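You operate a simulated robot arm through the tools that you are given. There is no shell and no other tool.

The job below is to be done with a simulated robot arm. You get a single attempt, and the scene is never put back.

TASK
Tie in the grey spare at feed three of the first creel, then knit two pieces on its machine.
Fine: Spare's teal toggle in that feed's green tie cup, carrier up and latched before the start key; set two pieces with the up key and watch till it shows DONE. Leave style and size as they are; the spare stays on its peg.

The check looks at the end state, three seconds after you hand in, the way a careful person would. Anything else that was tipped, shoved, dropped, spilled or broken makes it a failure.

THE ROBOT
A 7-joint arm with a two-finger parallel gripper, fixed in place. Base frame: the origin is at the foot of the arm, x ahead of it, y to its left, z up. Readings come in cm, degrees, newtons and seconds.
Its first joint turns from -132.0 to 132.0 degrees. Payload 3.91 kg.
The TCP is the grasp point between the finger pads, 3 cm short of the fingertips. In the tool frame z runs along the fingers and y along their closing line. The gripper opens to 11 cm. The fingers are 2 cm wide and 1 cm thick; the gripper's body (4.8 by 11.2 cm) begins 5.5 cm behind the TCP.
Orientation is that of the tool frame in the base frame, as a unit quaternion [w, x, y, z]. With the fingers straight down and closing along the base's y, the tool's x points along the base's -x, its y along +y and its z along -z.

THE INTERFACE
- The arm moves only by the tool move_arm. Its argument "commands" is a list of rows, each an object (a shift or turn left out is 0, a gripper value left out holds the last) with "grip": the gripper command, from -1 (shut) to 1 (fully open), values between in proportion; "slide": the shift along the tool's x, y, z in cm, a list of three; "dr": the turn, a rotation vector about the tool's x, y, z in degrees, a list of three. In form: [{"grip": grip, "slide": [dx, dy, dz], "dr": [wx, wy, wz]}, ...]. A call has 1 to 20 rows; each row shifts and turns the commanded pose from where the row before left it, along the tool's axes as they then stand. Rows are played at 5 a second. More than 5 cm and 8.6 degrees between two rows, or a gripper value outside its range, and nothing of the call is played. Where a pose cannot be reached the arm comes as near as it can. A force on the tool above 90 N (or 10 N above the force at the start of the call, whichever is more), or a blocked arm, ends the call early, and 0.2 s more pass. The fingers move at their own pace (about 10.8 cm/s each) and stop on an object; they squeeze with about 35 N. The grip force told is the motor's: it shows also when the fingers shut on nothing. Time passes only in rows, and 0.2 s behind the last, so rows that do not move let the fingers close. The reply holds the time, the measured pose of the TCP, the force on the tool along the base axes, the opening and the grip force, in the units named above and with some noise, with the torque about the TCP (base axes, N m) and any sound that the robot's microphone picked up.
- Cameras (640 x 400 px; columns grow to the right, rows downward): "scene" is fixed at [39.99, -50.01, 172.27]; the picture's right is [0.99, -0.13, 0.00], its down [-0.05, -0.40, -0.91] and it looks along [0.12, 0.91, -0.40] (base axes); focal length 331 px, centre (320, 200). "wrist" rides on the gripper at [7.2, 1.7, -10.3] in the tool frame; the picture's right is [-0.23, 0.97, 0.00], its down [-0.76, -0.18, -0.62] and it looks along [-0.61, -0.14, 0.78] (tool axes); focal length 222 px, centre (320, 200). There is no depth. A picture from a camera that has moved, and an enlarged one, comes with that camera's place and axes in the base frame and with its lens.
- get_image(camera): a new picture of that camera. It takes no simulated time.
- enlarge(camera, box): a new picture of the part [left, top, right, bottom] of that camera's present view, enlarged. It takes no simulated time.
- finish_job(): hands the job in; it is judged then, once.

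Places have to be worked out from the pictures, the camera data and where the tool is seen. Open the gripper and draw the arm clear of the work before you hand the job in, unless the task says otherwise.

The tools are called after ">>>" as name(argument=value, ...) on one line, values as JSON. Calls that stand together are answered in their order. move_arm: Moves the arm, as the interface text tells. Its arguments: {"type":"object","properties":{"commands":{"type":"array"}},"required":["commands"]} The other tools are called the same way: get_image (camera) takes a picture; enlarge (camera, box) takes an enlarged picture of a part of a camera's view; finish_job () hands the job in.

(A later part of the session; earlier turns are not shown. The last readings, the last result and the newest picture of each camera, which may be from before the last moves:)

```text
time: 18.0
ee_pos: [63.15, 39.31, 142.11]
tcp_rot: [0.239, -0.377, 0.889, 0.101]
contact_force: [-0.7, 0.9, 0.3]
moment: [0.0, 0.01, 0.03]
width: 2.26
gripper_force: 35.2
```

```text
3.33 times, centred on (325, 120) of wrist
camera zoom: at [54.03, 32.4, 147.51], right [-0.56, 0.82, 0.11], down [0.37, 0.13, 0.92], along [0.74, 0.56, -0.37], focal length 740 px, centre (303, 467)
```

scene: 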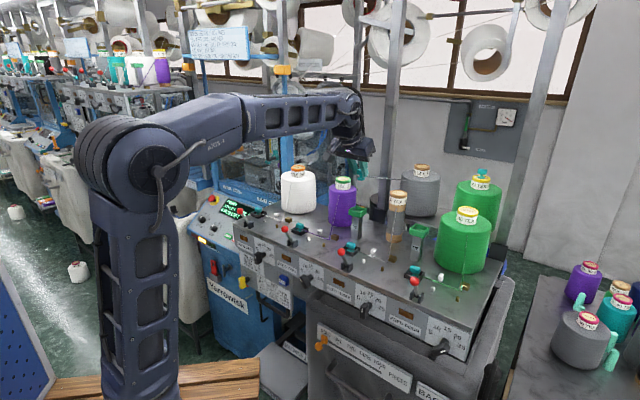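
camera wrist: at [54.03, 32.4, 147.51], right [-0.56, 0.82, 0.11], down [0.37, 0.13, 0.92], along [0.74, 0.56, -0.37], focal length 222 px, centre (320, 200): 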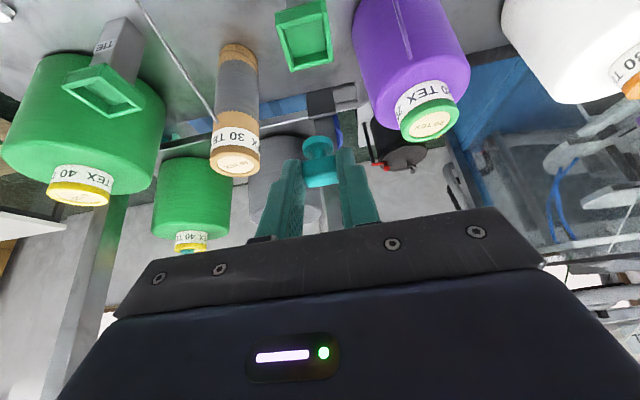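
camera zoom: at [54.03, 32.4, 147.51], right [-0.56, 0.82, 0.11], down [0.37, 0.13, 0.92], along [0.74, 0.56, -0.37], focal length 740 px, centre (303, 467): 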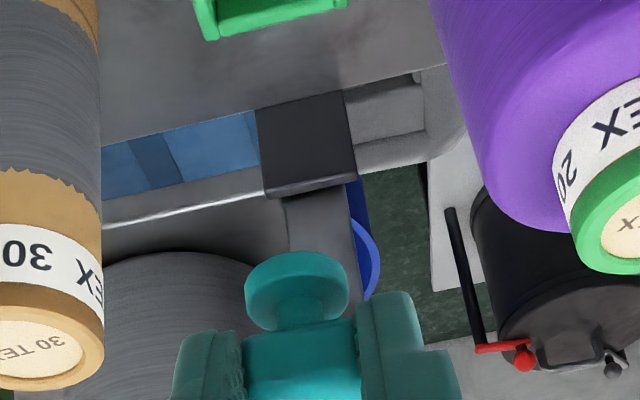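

Toggle hangs upright above the cup area. I'll measure the cup from here to refine the drop point.

>>> enlarge(camera="wrist", box=[260, 0, 350, 75])

>>> enlarge(camera="scene", box=[340, 160, 390, 220])

```text
5.33 times, centred on (305, 38) of wrist
camera zoom: at [54.03, 32.4, 147.51], right [-0.56, 0.82, 0.11], down [0.37, 0.13, 0.92], along [0.74, 0.56, -0.37], focal length 1185 px, centre (400, 1067)
```

zoom: 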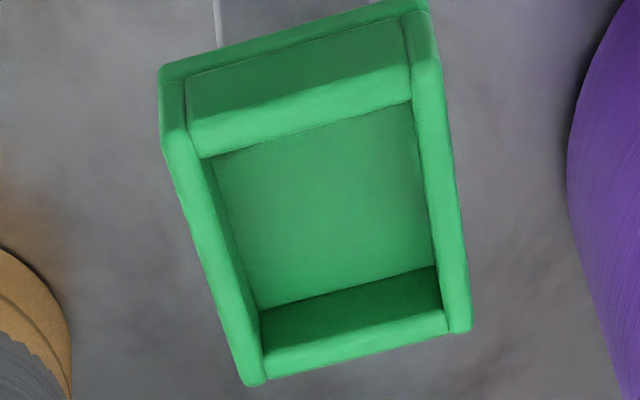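

```text
6.67 times, centred on (365, 190) of scene
camera zoom: at [39.99, -50.01, 172.27], right [0.99, -0.13, 0.0], down [-0.05, -0.4, -0.91], along [0.12, 0.91, -0.4], focal length 2204 px, centre (20, 267)
```

zoom: 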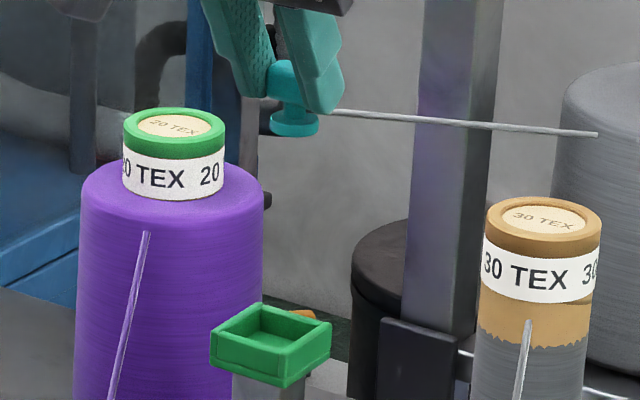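

Cup centre refined to about (63.7, 40.3, 128.1), with the toggle within ~0.3 cm of it laterally. I'll descend to about 1.5 cm above the rim and compare.

>>> move_arm(commands=[{"slide": [0.93, 0.06, 1.566]}, {"slide": [0.93, 0.06, 1.566]}, {"slide": [0.93, 0.06, 1.566]}, {"slide": [0.93, 0.06, 1.566]}, {"slide": [0.93, 0.06, 1.566]}, {}, {}])

>>> enlarge(camera="wrist", box=[260, 60, 380, 180])

>>> enlarge(camera="scene", box=[335, 180, 385, 230])

```text
time: 19.6
ee_pos: [62.75, 39.25, 132.69]
tcp_rot: [0.239, -0.377, 0.889, 0.1]
contact_force: [-0.5, -1.3, -1.2]
moment: [-0.01, 0.01, -0.01]
width: 2.26
gripper_force: 34.6
```

```text
3.33 times, centred on (320, 120) of wrist
camera zoom: at [53.67, 32.35, 138.2], right [-0.56, 0.82, 0.11], down [0.37, 0.13, 0.92], along [0.74, 0.56, -0.37], focal length 740 px, centre (320, 467)
```

zoom: 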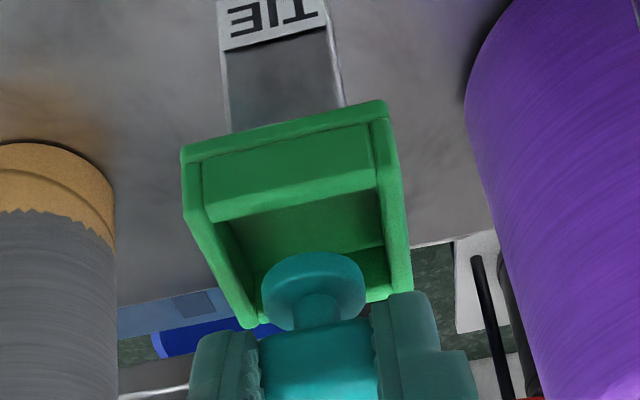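

```text
8.00 times, centred on (360, 205) of scene
camera zoom: at [39.99, -50.01, 172.27], right [0.99, -0.13, 0.0], down [-0.05, -0.4, -0.91], along [0.12, 0.91, -0.4], focal length 2645 px, centre (0, 160)
```

zoom: 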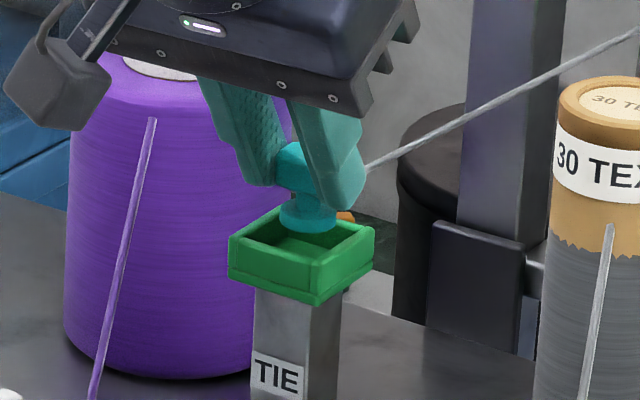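

Toggle and cup line up within ~2 mm in both views. I'll lower 1.3 cm more, which puts the disc just inside the rim with the fingertips still just above it, and check.

>>> move_arm(commands=[{"slide": [0.28, 0.03, 0.59]}, {"slide": [0.28, 0.02, 0.59]}, {}, {}])

>>> enlarge(camera="wrist", box=[260, 80, 380, 180])

>>> enlarge(camera="scene", box=[340, 190, 380, 225])

```text
time: 20.6
ee_pos: [62.88, 39.55, 131.44]
tcp_rot: [0.238, -0.377, 0.889, 0.101]
contact_force: [0.0, -0.3, -0.1]
moment: [-0.01, 0.0, -0.01]
width: 2.26
gripper_force: 34.7
```

```text
4.00 times, centred on (320, 130) of wrist
camera zoom: at [53.74, 32.51, 136.93], right [-0.56, 0.82, 0.11], down [0.37, 0.13, 0.92], along [0.74, 0.56, -0.37], focal length 888 px, centre (320, 480)
```

zoom: 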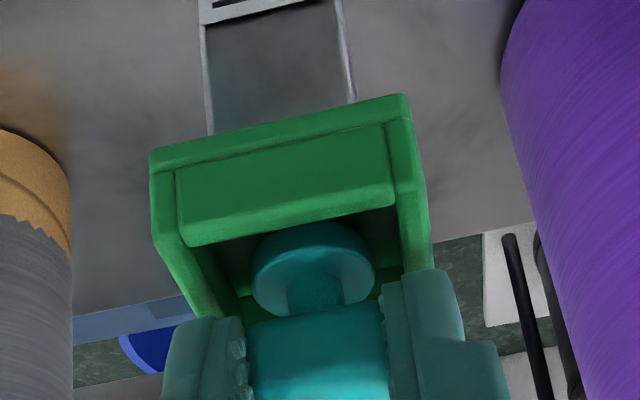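

```text
11.43 times, centred on (360, 208) of scene
camera zoom: at [39.99, -50.01, 172.27], right [0.99, -0.13, 0.0], down [-0.05, -0.4, -0.91], along [0.12, 0.91, -0.4], focal length 3778 px, centre (-137, 114)
```

zoom: 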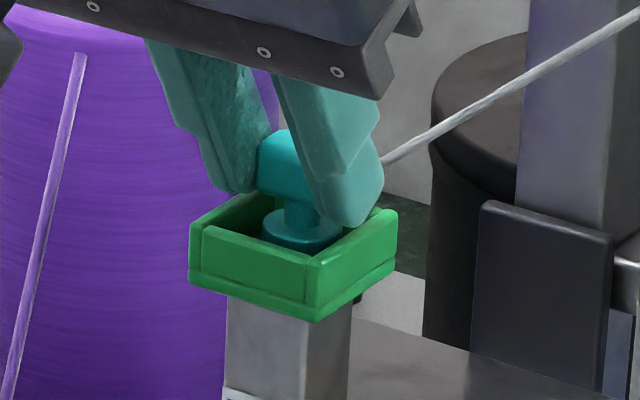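

The disc is inside the cup, centred, tips just above the rim. I'll open gradually to let it settle.

>>> move_arm(commands=[{"grip": -0.55}, {"grip": -0.45}, {"grip": -0.3}, {"grip": -0.1}, {}])

>>> enlarge(camera="wrist", box=[260, 80, 380, 180])

>>> enlarge(camera="scene", box=[340, 190, 380, 225])

```text
time: 21.8
ee_pos: [62.79, 39.37, 131.5]
tcp_rot: [0.238, -0.377, 0.889, 0.102]
contact_force: [0.4, 0.6, -0.3]
moment: [0.02, 0.0, 0.02]
width: 4.94
gripper_force: 0.1
```

```text
4.00 times, centred on (320, 130) of wrist
camera zoom: at [53.74, 32.51, 136.93], right [-0.56, 0.82, 0.11], down [0.37, 0.13, 0.92], along [0.74, 0.56, -0.37], focal length 888 px, centre (320, 480)
```

zoom: 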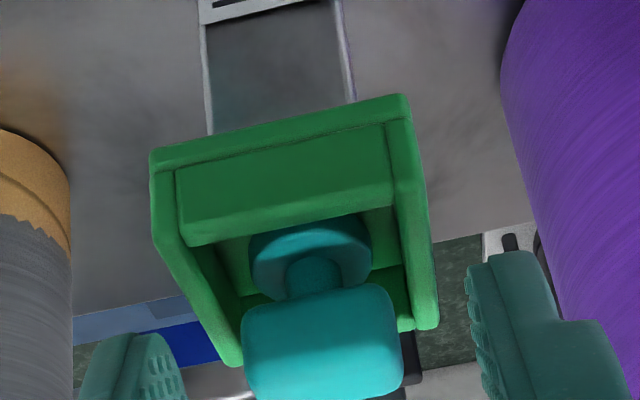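

```text
11.43 times, centred on (360, 208) of scene
camera zoom: at [39.99, -50.01, 172.27], right [0.99, -0.13, 0.0], down [-0.05, -0.4, -0.91], along [0.12, 0.91, -0.4], focal length 3778 px, centre (-137, 114)
```

zoom: 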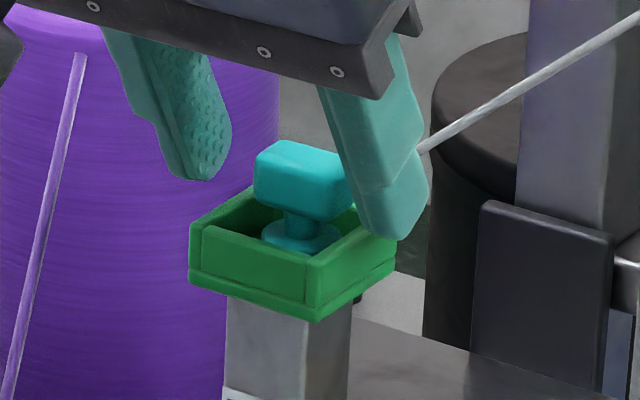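

Toggle stands upright in the cup. I'll back out along the finger axis and take a look for any change (lamps, display).

>>> move_arm(commands=[{"slide": [0, 0, -1.5]}, {"slide": [0, 0, -2.5]}, {"slide": [0, 0, -4]}, {"slide": [0, 0, -4]}, {"slide": [0, 0, -4]}, {"slide": [0, 0, -4]}, {}])

>>> get_image(camera="wrist")

>>> get_image(camera="scene")

>>> enlarge(camera="scene", box=[300, 190, 420, 300])

>>> enlarge(camera="wrist", box=[180, 0, 400, 200])

```text
time: 23.4
ee_pos: [55.63, 32.52, 148.89]
tcp_rot: [0.239, -0.378, 0.889, 0.101]
contact_force: [0.0, -0.7, 0.1]
moment: [0.04, 0.0, 0.02]
width: 4.96
gripper_force: 0.1
```

```text
taken
camera wrist: at [46.58, 25.55, 154.32], right [-0.56, 0.82, 0.11], down [0.37, 0.13, 0.92], along [0.74, 0.56, -0.37], focal length 222 px, centre (320, 200)
```

wrist: 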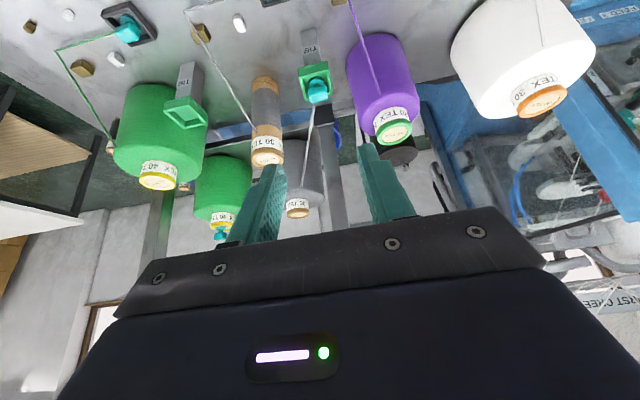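

```text
taken
```

scene: 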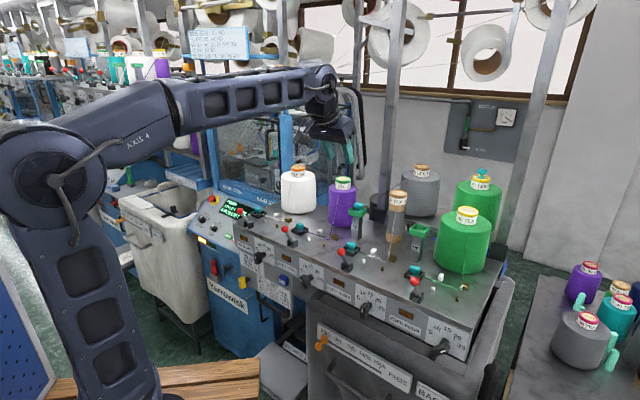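

```text
3.64 times, centred on (360, 245) of scene
camera zoom: at [39.99, -50.01, 172.27], right [0.99, -0.13, 0.0], down [-0.05, -0.4, -0.91], along [0.12, 0.91, -0.4], focal length 1202 px, centre (174, 36)
```

zoom: 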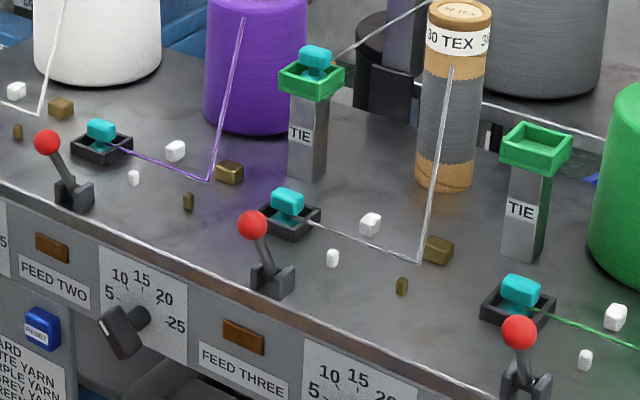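

```text
2.00 times, centred on (290, 100) of wrist
camera zoom: at [46.58, 25.55, 154.32], right [-0.56, 0.82, 0.11], down [0.37, 0.13, 0.92], along [0.74, 0.56, -0.37], focal length 444 px, centre (380, 400)
```

zoom: 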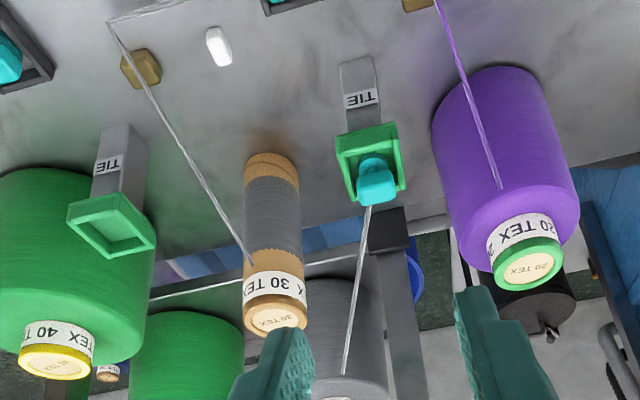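

Tie-in looks right. Now the carrier: I'll compare feed three's lever with other levers, including those on the neighbouring creels, and check the display and inside the machine.

>>> enlarge(camera="scene", box=[0, 50, 130, 150])

>>> enlarge(camera="scene", box=[80, 60, 180, 130])

>>> enlarge(camera="scene", box=[225, 195, 325, 265])

>>> enlarge(camera="scene", box=[230, 270, 330, 350])

>>> enlarge(camera="wrist", box=[440, 60, 640, 320])

```text
4.00 times, centred on (65, 100) of scene
camera zoom: at [39.99, -50.01, 172.27], right [0.99, -0.13, 0.0], down [-0.05, -0.4, -0.91], along [0.12, 0.91, -0.4], focal length 1322 px, centre (1340, 600)
```

zoom: 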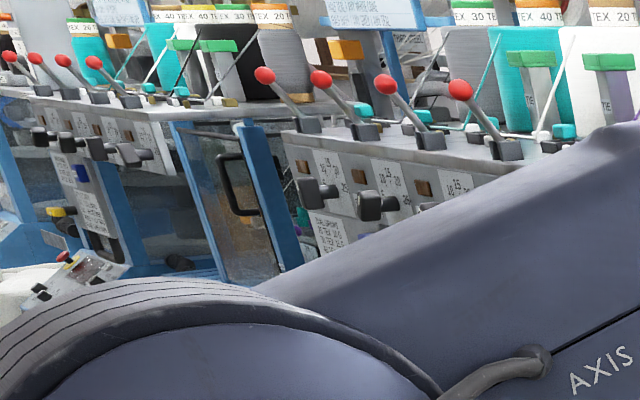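

```text
5.71 times, centred on (130, 95) of scene
camera zoom: at [39.99, -50.01, 172.27], right [0.99, -0.13, 0.0], down [-0.05, -0.4, -0.91], along [0.12, 0.91, -0.4], focal length 1889 px, centre (1406, 800)
```

zoom: 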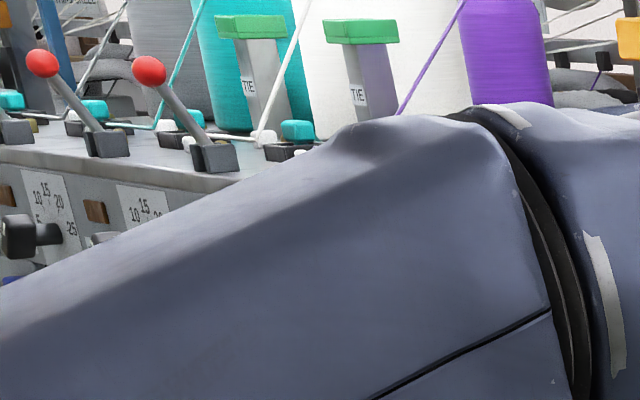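

```text
5.71 times, centred on (275, 230) of scene
camera zoom: at [39.99, -50.01, 172.27], right [0.99, -0.13, 0.0], down [-0.05, -0.4, -0.91], along [0.12, 0.91, -0.4], focal length 1889 px, centre (577, 29)
```

zoom: 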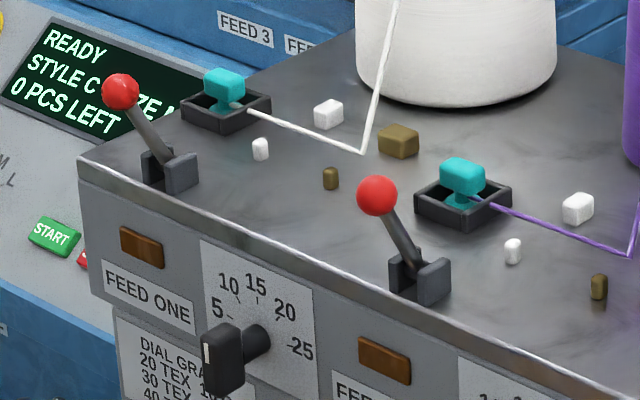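

```text
5.00 times, centred on (280, 310) of scene
camera zoom: at [39.99, -50.01, 172.27], right [0.99, -0.13, 0.0], down [-0.05, -0.4, -0.91], along [0.12, 0.91, -0.4], focal length 1653 px, centre (520, -350)
```

zoom: 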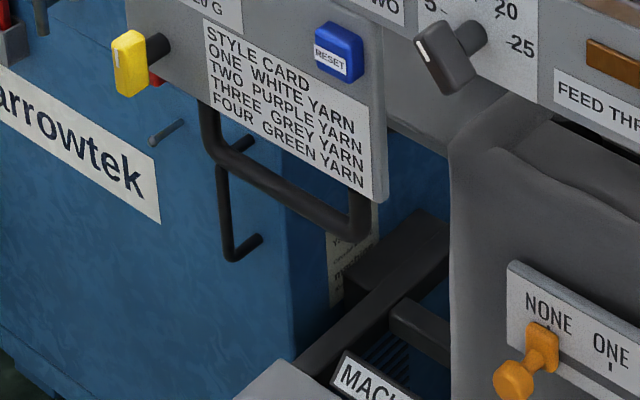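

```text
1.54 times, centred on (540, 190) of wrist
camera zoom: at [46.58, 25.55, 154.32], right [-0.56, 0.82, 0.11], down [0.37, 0.13, 0.92], along [0.74, 0.56, -0.37], focal length 342 px, centre (-18, 215)
```

zoom: 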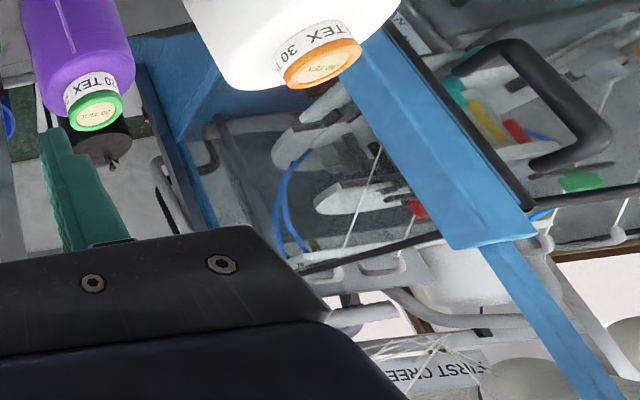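

All levers everywhere share the same lean, so I need a closer look at the machine itself for what "carrier" is. I'll back away and move along to the machine end with the camera facing it.

>>> move_arm(commands=[{"slide": [2.34, 0, -2.74]}, {"slide": [2.34, 0, -2.74]}, {"slide": [2.34, 0, -2.74]}, {"slide": [2.34, 0, -2.74]}, {"slide": [2.34, 0, -2.74]}, {"slide": [0, 3.8, 0]}, {"slide": [0, 3.8, 0]}, {"slide": [0, 3.8, 0]}, {"slide": [0, 3.8, 0]}, {"slide": [0, 3.8, 0]}, {"slide": [0, 3.8, 0]}, {"slide": [0, 3.8, 0]}, {"slide": [0, 3.8, 0]}, {"slide": [0, 3.8, 0]}, {"slide": [0, 3.8, 0]}, {"slide": [0, 3.8, 0]}, {"slide": [0, 3.8, 0]}, {}])

>>> get_image(camera="wrist")

>>> get_image(camera="scene")

```text
time: 27.2
ee_pos: [11.33, 51.73, 155.13]
tcp_rot: [0.238, -0.377, 0.889, 0.102]
contact_force: [0.8, 0.4, 0.7]
moment: [-0.02, 0.03, 0.02]
width: 4.94
gripper_force: 0.1
```

```text
taken
camera wrist: at [2.28, 44.76, 160.46], right [-0.56, 0.82, 0.11], down [0.37, 0.13, 0.92], along [0.74, 0.56, -0.37], focal length 222 px, centre (320, 200)
```

wrist: 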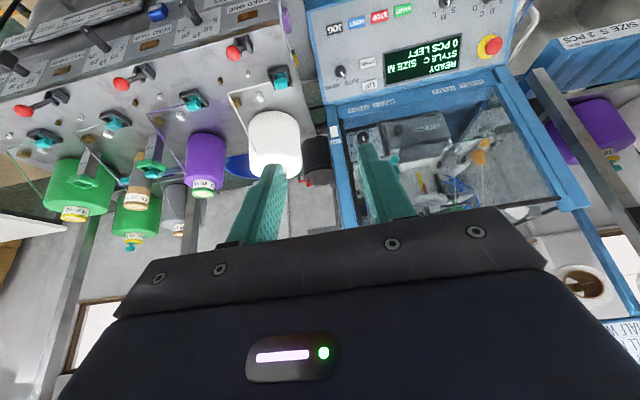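

```text
taken
```

scene: 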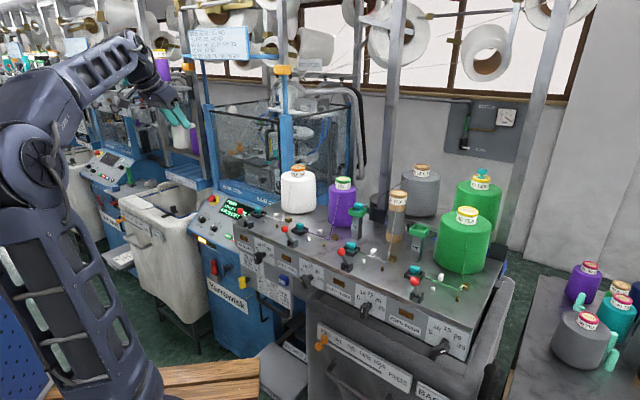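

Good vantage on the machine; I'll enlarge the panel, the interior and the creel levers.

>>> enlarge(camera="wrist", box=[320, 60, 560, 210])

>>> enlarge(camera="wrist", box=[310, 0, 530, 110])

>>> enlarge(camera="wrist", box=[90, 40, 250, 180])

>>> enlarge(camera="scene", box=[195, 90, 355, 210])

```text
2.67 times, centred on (440, 135) of wrist
camera zoom: at [2.28, 44.76, 160.46], right [-0.56, 0.82, 0.11], down [0.37, 0.13, 0.92], along [0.74, 0.56, -0.37], focal length 592 px, centre (0, 373)
```

zoom: 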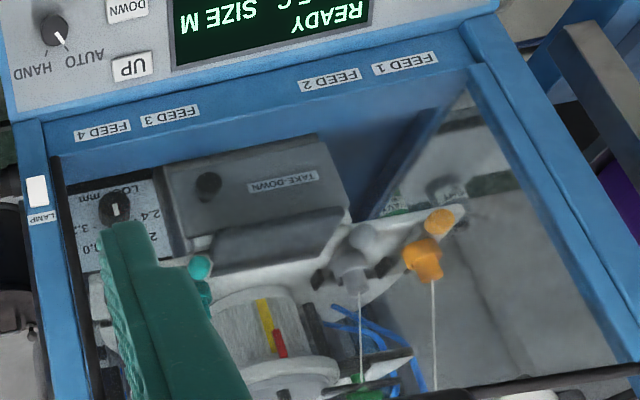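

```text
2.91 times, centred on (420, 55) of wrist
camera zoom: at [2.28, 44.76, 160.46], right [-0.56, 0.82, 0.11], down [0.37, 0.13, 0.92], along [0.74, 0.56, -0.37], focal length 646 px, centre (29, 622)
```

zoom: 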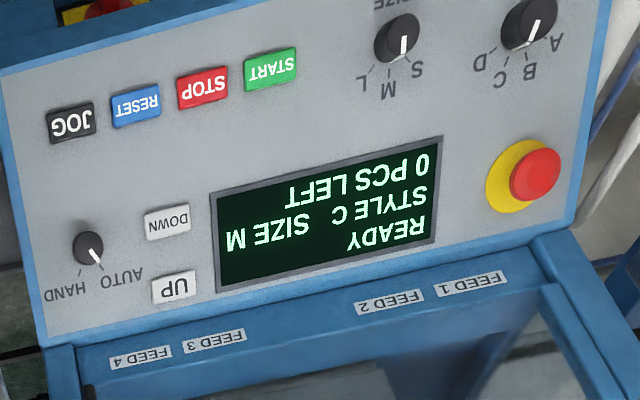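

```text
2.86 times, centred on (170, 110) of wrist
camera zoom: at [2.28, 44.76, 160.46], right [-0.56, 0.82, 0.11], down [0.37, 0.13, 0.92], along [0.74, 0.56, -0.37], focal length 635 px, centre (749, 457)
```

zoom: 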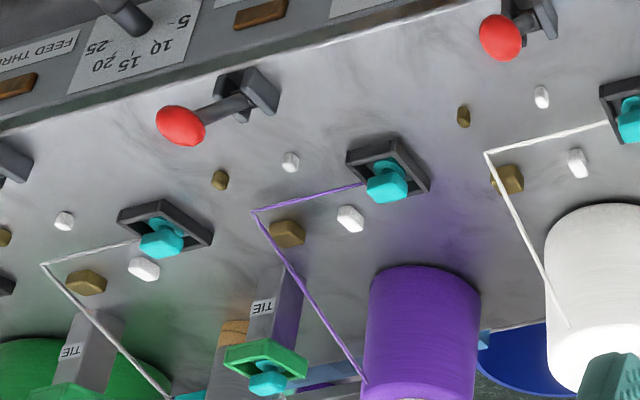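

```text
3.33 times, centred on (275, 150) of scene
camera zoom: at [39.99, -50.01, 172.27], right [0.99, -0.13, 0.0], down [-0.05, -0.4, -0.91], along [0.12, 0.91, -0.4], focal length 1102 px, centre (470, 367)
```

zoom: 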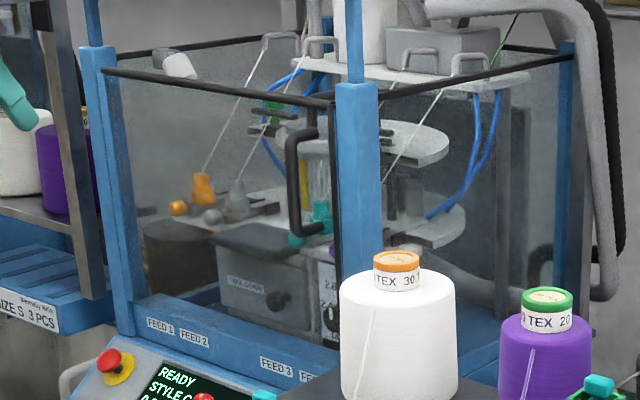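

Inside the glass there are coloured yarn carriers (orange, grey, teal, green) above the FEED 1–4 labels. I'll zoom there from both cameras.

>>> enlarge(camera="scene", box=[235, 130, 325, 200])

>>> enlarge(camera="scene", box=[255, 85, 345, 155])

>>> enlarge(camera="wrist", box=[380, 120, 520, 215])

>>> enlarge(camera="wrist", box=[325, 90, 425, 160])

```text
5.71 times, centred on (280, 165) of scene
camera zoom: at [39.99, -50.01, 172.27], right [0.99, -0.13, 0.0], down [-0.05, -0.4, -0.91], along [0.12, 0.91, -0.4], focal length 1889 px, centre (549, 400)
```

zoom: 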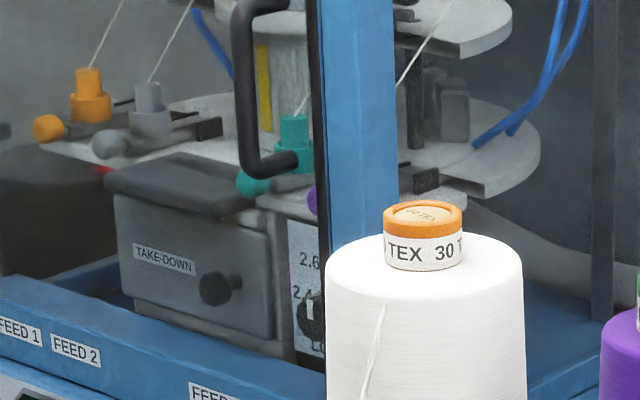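

```text
5.71 times, centred on (300, 120) of scene
camera zoom: at [39.99, -50.01, 172.27], right [0.99, -0.13, 0.0], down [-0.05, -0.4, -0.91], along [0.12, 0.91, -0.4], focal length 1889 px, centre (434, 657)
```

zoom: 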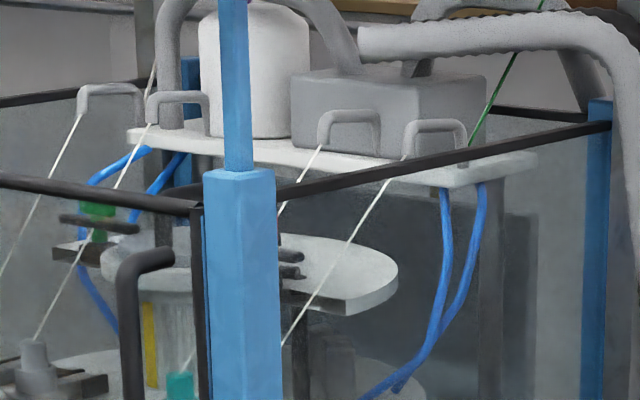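

```text
4.21 times, centred on (450, 168) of wrist
camera zoom: at [2.28, 44.76, 160.46], right [-0.56, 0.82, 0.11], down [0.37, 0.13, 0.92], along [0.74, 0.56, -0.37], focal length 935 px, centre (-227, 337)
```

zoom: 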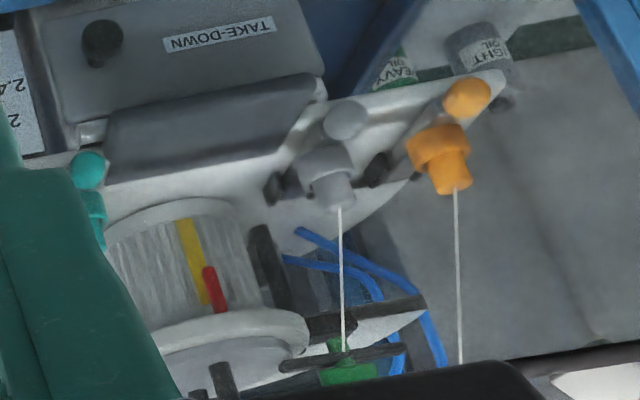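

```text
5.71 times, centred on (375, 125) of wrist
camera zoom: at [2.28, 44.76, 160.46], right [-0.56, 0.82, 0.11], down [0.37, 0.13, 0.92], along [0.74, 0.56, -0.37], focal length 1269 px, centre (6, 629)
```

zoom: 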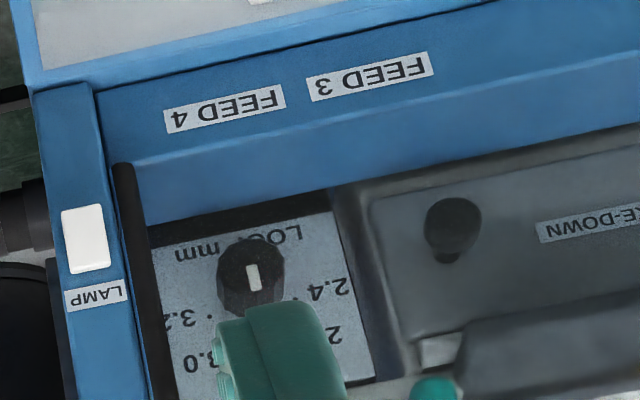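

The knobs of the orange, grey and teal carriers line up with the FEED 1, 2, 3 labels — feed three's carrier is the teal one at about (35.5, 100.4, 126.6), behind the machine's front. I'll move closer to inspect it and the enclosure.

>>> move_arm(commands=[{"slide": [-3, 2, 1.2]}, {"slide": [-3, 2, 1.2]}, {"slide": [-3, 0, 1.7]}, {"slide": [-3, 0, 1.7]}, {"slide": [-3, 0, 1.7]}, {}])

>>> get_image(camera="wrist")

>>> get_image(camera="scene")

>>> enlarge(camera="wrist", box=[260, 60, 400, 180])

>>> enlarge(camera="wrist", box=[380, 60, 520, 200])

```text
time: 28.6
ee_pos: [19.83, 66.66, 155.93]
tcp_rot: [0.239, -0.377, 0.889, 0.102]
contact_force: [0.1, 0.0, 0.3]
moment: [0.0, 0.02, -0.02]
width: 4.96
gripper_force: 0.1
```

```text
taken
camera wrist: at [10.87, 59.68, 161.24], right [-0.56, 0.82, 0.11], down [0.37, 0.13, 0.92], along [0.74, 0.56, -0.37], focal length 222 px, centre (320, 200)
```

wrist: 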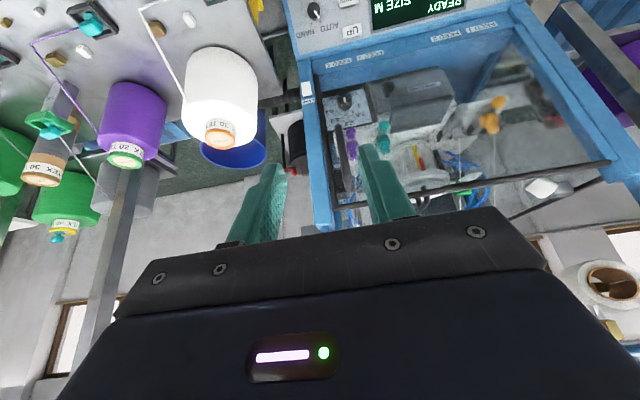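

```text
taken
```

scene: 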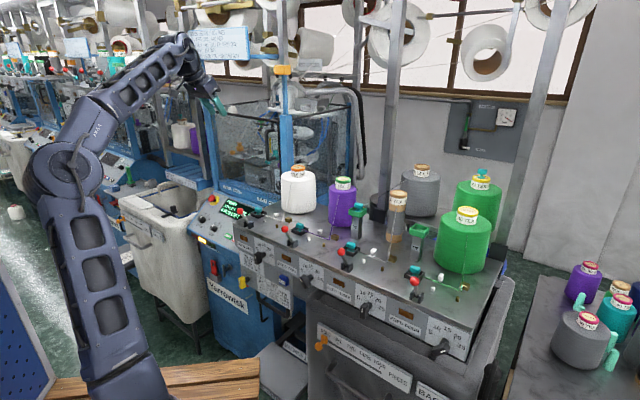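

```text
3.33 times, centred on (330, 120) of wrist
camera zoom: at [10.87, 59.68, 161.24], right [-0.56, 0.82, 0.11], down [0.37, 0.13, 0.92], along [0.74, 0.56, -0.37], focal length 740 px, centre (287, 467)
```

zoom: 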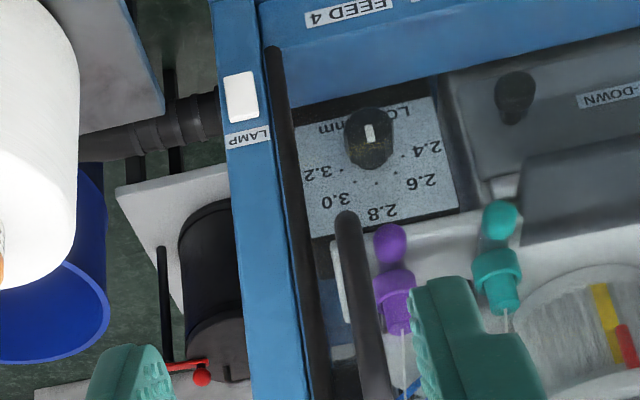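

```text
2.86 times, centred on (450, 130) of wrist
camera zoom: at [10.87, 59.68, 161.24], right [-0.56, 0.82, 0.11], down [0.37, 0.13, 0.92], along [0.74, 0.56, -0.37], focal length 635 px, centre (-51, 400)
```

zoom: 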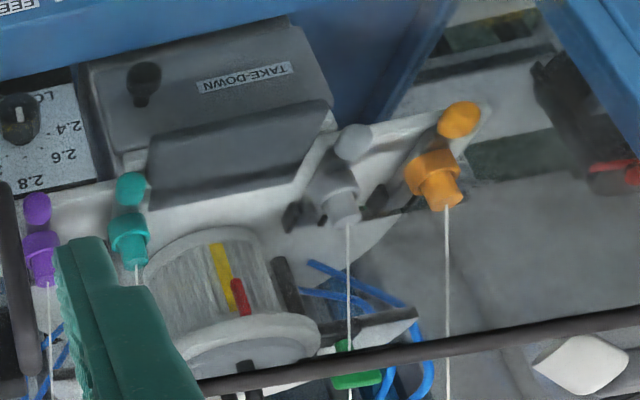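

All four machine carriers (orange 1, grey 2, teal 3, purple 4) look alike too, so I need to understand the creel levers. I'll zoom on the feed three and four levers for any latch features.

>>> enlarge(camera="scene", box=[335, 240, 360, 275])

>>> enlarge(camera="scene", box=[400, 260, 430, 305])

>>> enlarge(camera="scene", box=[260, 140, 300, 180])

>>> enlarge(camera="wrist", box=[470, 80, 520, 130])

>>> enlarge(camera="wrist", box=[340, 110, 400, 160])

```text
11.43 times, centred on (348, 258) of scene
camera zoom: at [39.99, -50.01, 172.27], right [0.99, -0.13, 0.0], down [-0.05, -0.4, -0.91], along [0.12, 0.91, -0.4], focal length 3778 px, centre (6, -457)
```

zoom: 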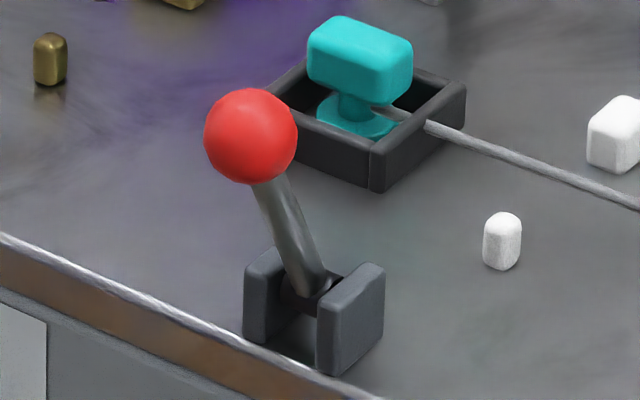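

```text
8.89 times, centred on (415, 282) of scene
camera zoom: at [39.99, -50.01, 172.27], right [0.99, -0.13, 0.0], down [-0.05, -0.4, -0.91], along [0.12, 0.91, -0.4], focal length 2939 px, centre (-524, -533)
```

zoom: 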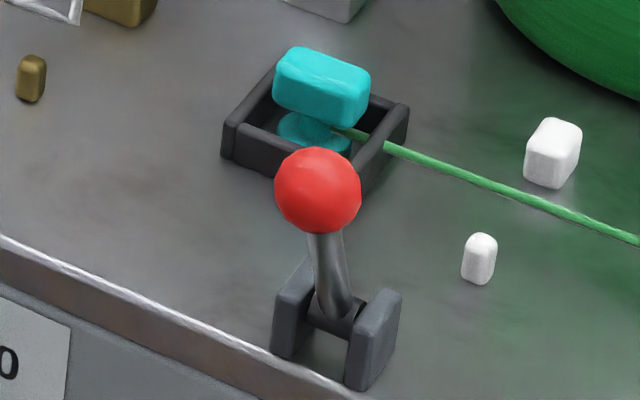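

```text
10.00 times, centred on (280, 160) of scene
camera zoom: at [39.99, -50.01, 172.27], right [0.99, -0.13, 0.0], down [-0.05, -0.4, -0.91], along [0.12, 0.91, -0.4], focal length 3306 px, centre (720, 600)
```

zoom: 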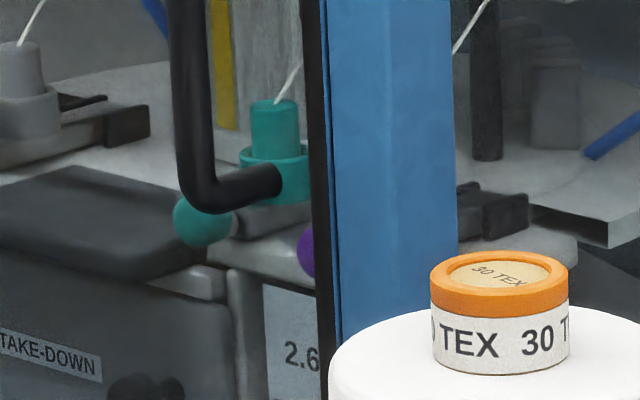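

```text
8.00 times, centred on (495, 105) of wrist
camera zoom: at [10.87, 59.68, 161.24], right [-0.56, 0.82, 0.11], down [0.37, 0.13, 0.92], along [0.74, 0.56, -0.37], focal length 1777 px, centre (-1080, 960)
```

zoom: 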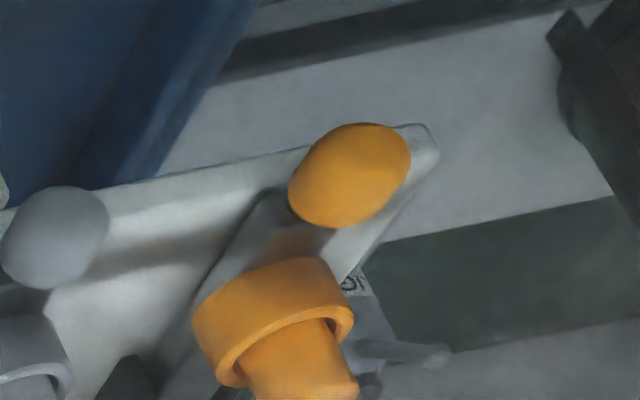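

```text
8.00 times, centred on (370, 135) of wrist
camera zoom: at [10.87, 59.68, 161.24], right [-0.56, 0.82, 0.11], down [0.37, 0.13, 0.92], along [0.74, 0.56, -0.37], focal length 1777 px, centre (-80, 720)
```

zoom: 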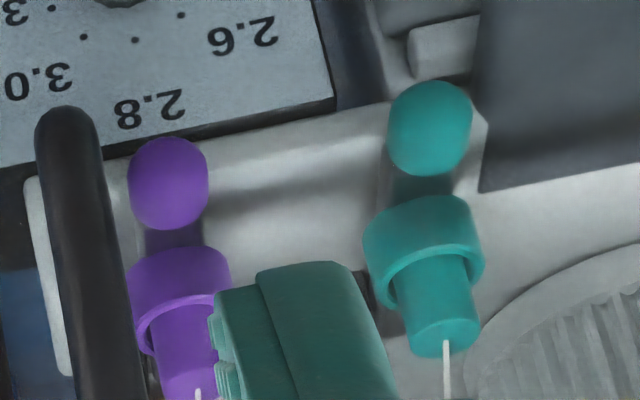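

I'll test the feed-three creel lever gently, since it's reversible: first bring the hand back over feed three with the fingers vertical and take a close look.

>>> move_arm(commands=[{"grip": -1, "slide": [2.49, 0, -1.44]}, {"slide": [2.49, 0, -1.44]}, {"slide": [2.49, 0, -1.44]}, {"slide": [2.49, 0, -1.44]}, {"slide": [0, -4.04, 0]}, {"slide": [0, -4.04, 0]}, {"slide": [0, -4.04, 0]}, {"slide": [0, -4.04, 0]}, {"slide": [0, -4.04, 0]}, {"slide": [0, -4.04, 0]}, {"slide": [0, -4.04, 0]}, {"slide": [0, -4.04, 0]}, {"slide": [0, -4.04, 0]}, {"slide": [0, -4.04, 0]}, {"slide": [0, -4.04, 0], "dr": [0, 7.5, 0]}, {"slide": [0, -4.04, 0], "dr": [0, 7.5, 0]}, {"slide": [0, -4.04, 0], "dr": [0, 7.5, 0]}, {"slide": [0, -4.04, 0], "dr": [0, 7.5, 0]}, {}])

>>> get_image(camera="wrist")

>>> get_image(camera="scene")

```text
time: 32.6
ee_pos: [52.6, 19.2, 156.02]
tcp_rot: [-0.001, -0.391, 0.92, 0.001]
contact_force: [0.0, -0.3, 0.5]
moment: [-0.02, -0.05, 0.01]
width: 0.0
gripper_force: 34.9
```

```text
taken
camera wrist: at [46.49, 15.25, 166.39], right [-0.54, 0.84, 0.0], down [0.66, 0.43, 0.62], along [0.52, 0.34, -0.78], focal length 222 px, centre (320, 200)
```

wrist: 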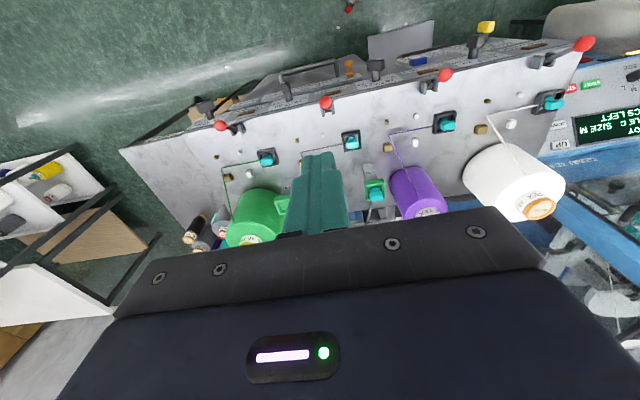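

```text
taken
```

scene: 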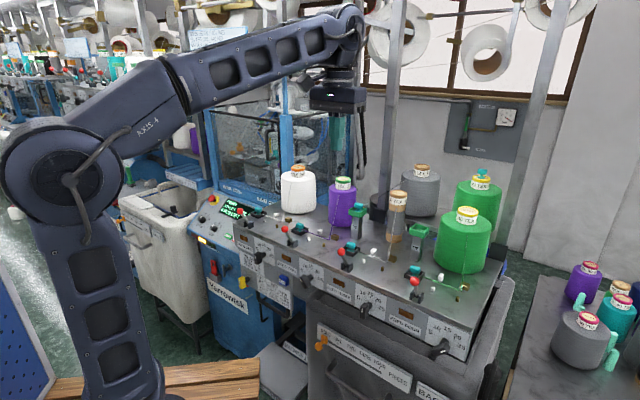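

Zoom on the feed-three lever from this near-overhead view.

>>> enlarge(camera="wrist", box=[295, 80, 375, 155])

>>> enlarge(camera="wrist", box=[420, 40, 600, 140])

>>> enlarge(camera="wrist", box=[270, 40, 480, 140])

```text
5.33 times, centred on (335, 118) of wrist
camera zoom: at [46.49, 15.25, 166.39], right [-0.54, 0.84, 0.0], down [0.66, 0.43, 0.62], along [0.52, 0.34, -0.78], focal length 1185 px, centre (240, 640)
```

zoom: 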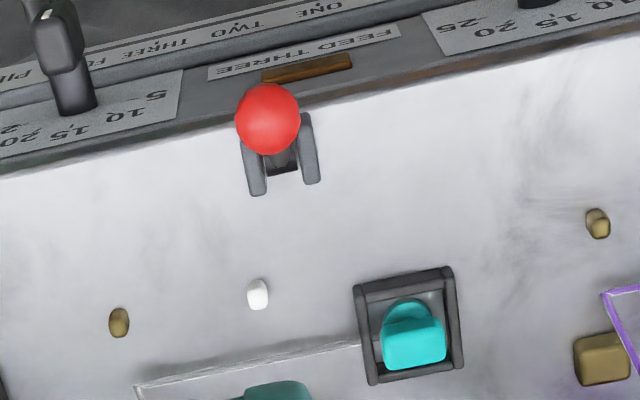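

```text
3.56 times, centred on (510, 90) of wrist
camera zoom: at [46.49, 15.25, 166.39], right [-0.54, 0.84, 0.0], down [0.66, 0.43, 0.62], along [0.52, 0.34, -0.78], focal length 790 px, centre (-356, 591)
```

zoom: 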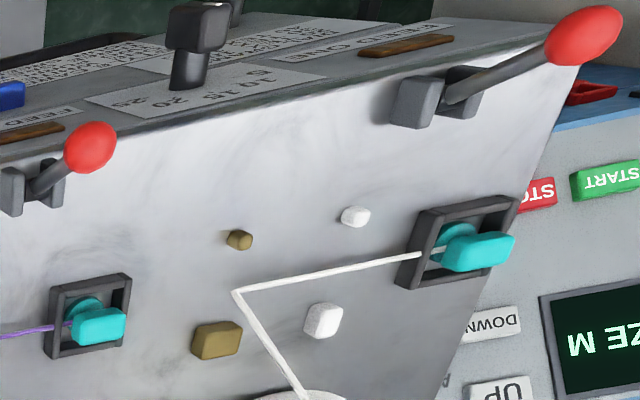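

```text
3.05 times, centred on (375, 90) of wrist
camera zoom: at [46.49, 15.25, 166.39], right [-0.54, 0.84, 0.0], down [0.66, 0.43, 0.62], along [0.52, 0.34, -0.78], focal length 677 px, centre (152, 535)
```

zoom: 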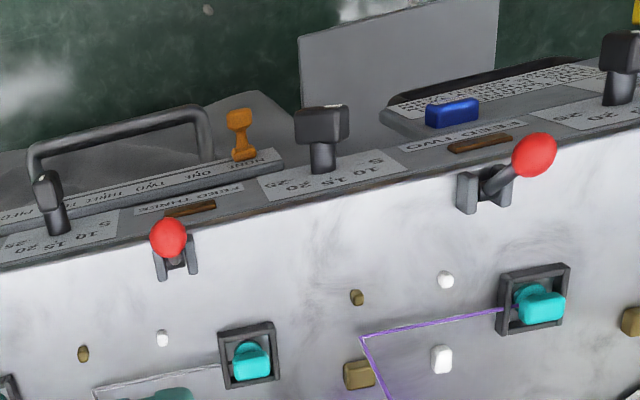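

Ball centre ≈ (54.95, 21.8, 125.7). I'll lower closed fingers to the operator side of the ball, then push it gently away from the operator.

>>> move_arm(commands=[{"slide": [0, 0, 4]}, {"slide": [0, 0, 4]}, {"slide": [0, 0, 4]}, {"slide": [0, 0, 4]}, {"slide": [0, 0, 4]}, {"slide": [0, 0, 3.5]}, {"slide": [0, 0, 2.5]}, {"slide": [0, 0, 2.4]}, {}])

>>> get_image(camera="wrist")

>>> enlarge(camera="scene", box=[310, 200, 410, 290])

```text
time: 34.6
ee_pos: [52.97, 18.94, 127.39]
tcp_rot: [0.0, -0.391, 0.921, 0.001]
contact_force: [-0.7, 0.5, 0.6]
moment: [0.03, -0.01, -0.01]
width: 0.0
gripper_force: 34.5
```

```text
taken
camera wrist: at [46.67, 15.08, 137.79], right [-0.54, 0.84, 0.0], down [0.66, 0.42, 0.62], along [0.52, 0.34, -0.78], focal length 222 px, centre (320, 200)
```

wrist: 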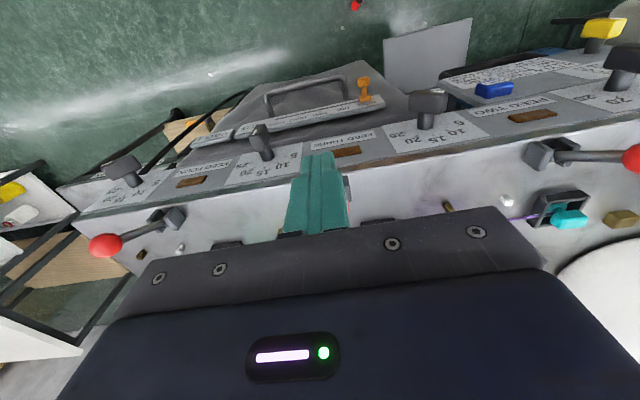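

```text
4.44 times, centred on (360, 245) of scene
camera zoom: at [39.99, -50.01, 172.27], right [0.99, -0.13, 0.0], down [-0.05, -0.4, -0.91], along [0.12, 0.91, -0.4], focal length 1469 px, centre (142, 0)
```

zoom: 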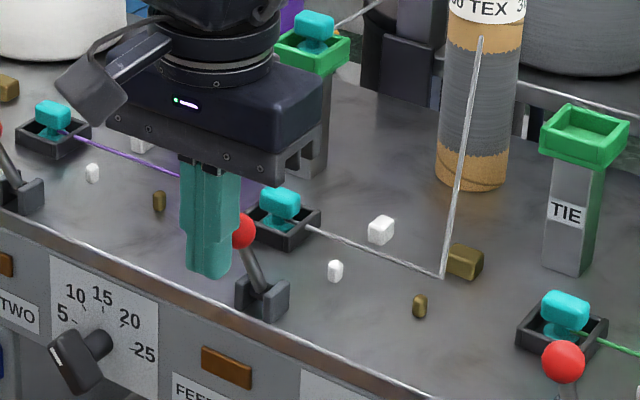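

Fingers are just in front of (operator side of) the ball. Pushing slowly away, 3 cm first.

>>> move_arm(commands=[{"slide": [-0.5, 0, 0]}, {"slide": [-0.5, 0, 0]}, {"slide": [-0.5, 0, 0]}, {"slide": [-0.5, 0, 0]}, {"slide": [-0.5, 0, 0]}, {"slide": [-0.5, 0, 0]}])

>>> enlarge(camera="scene", box=[310, 200, 410, 290])

```text
time: 36.0
ee_pos: [54.72, 21.13, 127.4]
tcp_rot: [0.0, -0.392, 0.92, 0.0]
contact_force: [-18.0, -13.3, 4.0]
moment: [-0.16, 0.41, 0.05]
width: 0.02
gripper_force: 34.8
```

```text
4.44 times, centred on (360, 245) of scene
camera zoom: at [39.99, -50.01, 172.27], right [0.99, -0.13, 0.0], down [-0.05, -0.4, -0.91], along [0.12, 0.91, -0.4], focal length 1469 px, centre (142, 0)
```

zoom: 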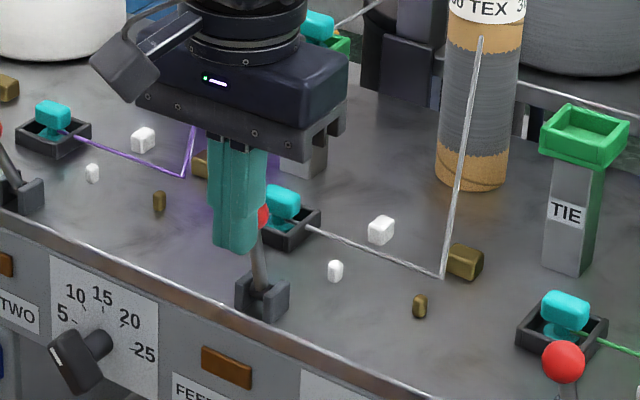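

The lever is moving against ~22 N. I'll keep pushing, watching for a click.

>>> move_arm(commands=[{"slide": [-0.5, 0, 0]}, {"slide": [-0.5, 0, 0]}, {"slide": [-0.5, 0, 0]}, {"slide": [-0.5, 0, 0]}])

>>> enlarge(camera="scene", box=[310, 200, 410, 290])

```text
time: 36.6
ee_pos: [54.82, 21.11, 127.43]
tcp_rot: [-0.008, -0.389, 0.921, -0.003]
contact_force: [-75.5, -69.1, 2.2]
moment: [-2.21, 0.5, 0.29]
width: 0.01
gripper_force: 34.5
stopped in row 2: the force on the tool passed its limit at 99 N (the readings are from after the stop); the commanded pose is now the measured one
```

```text
4.44 times, centred on (360, 245) of scene
camera zoom: at [39.99, -50.01, 172.27], right [0.99, -0.13, 0.0], down [-0.05, -0.4, -0.91], along [0.12, 0.91, -0.4], focal length 1469 px, centre (142, 0)
```

zoom: 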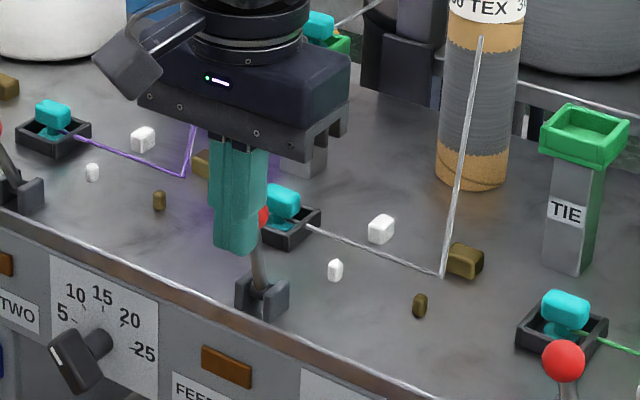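

The lever hit a firm stop about upright with no click. I'll back off and see whether it stays or springs back.

>>> move_arm(commands=[{"slide": [0.5, 0, 0]}, {"slide": [0.5, 0, 0]}, {"slide": [0.5, 0, 0]}, {"slide": [1, 0, 0]}, {"slide": [1, 0, 0]}, {}])

>>> enlarge(camera="scene", box=[310, 200, 410, 290])

>>> enlarge(camera="scene", box=[225, 195, 325, 265])

>>> enlarge(camera="scene", box=[235, 110, 325, 180])

```text
time: 38.0
ee_pos: [52.79, 19.02, 127.48]
tcp_rot: [-0.004, -0.389, 0.921, -0.002]
contact_force: [-0.5, 0.0, 0.3]
moment: [-0.02, -0.01, -0.01]
width: 0.0
gripper_force: 35.2
```

```text
4.44 times, centred on (360, 245) of scene
camera zoom: at [39.99, -50.01, 172.27], right [0.99, -0.13, 0.0], down [-0.05, -0.4, -0.91], along [0.12, 0.91, -0.4], focal length 1469 px, centre (142, 0)
```

zoom: 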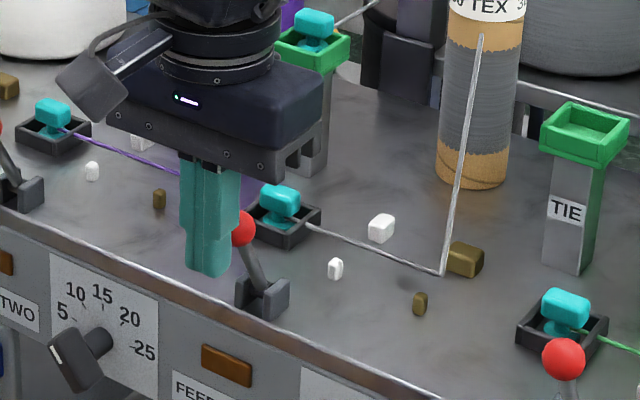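

```text
5.71 times, centred on (275, 230) of scene
camera zoom: at [39.99, -50.01, 172.27], right [0.99, -0.13, 0.0], down [-0.05, -0.4, -0.91], along [0.12, 0.91, -0.4], focal length 1889 px, centre (577, 29)
```

zoom: 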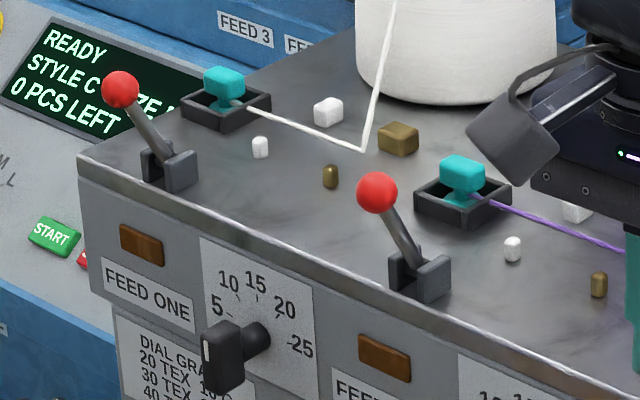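

```text
5.71 times, centred on (280, 145) of scene
camera zoom: at [39.99, -50.01, 172.27], right [0.99, -0.13, 0.0], down [-0.05, -0.4, -0.91], along [0.12, 0.91, -0.4], focal length 1889 px, centre (549, 514)
```

zoom: 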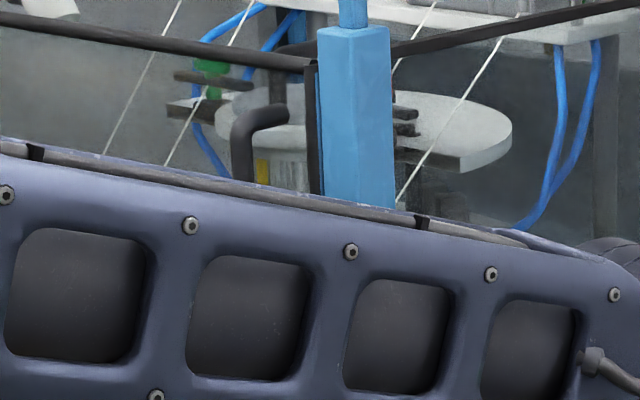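

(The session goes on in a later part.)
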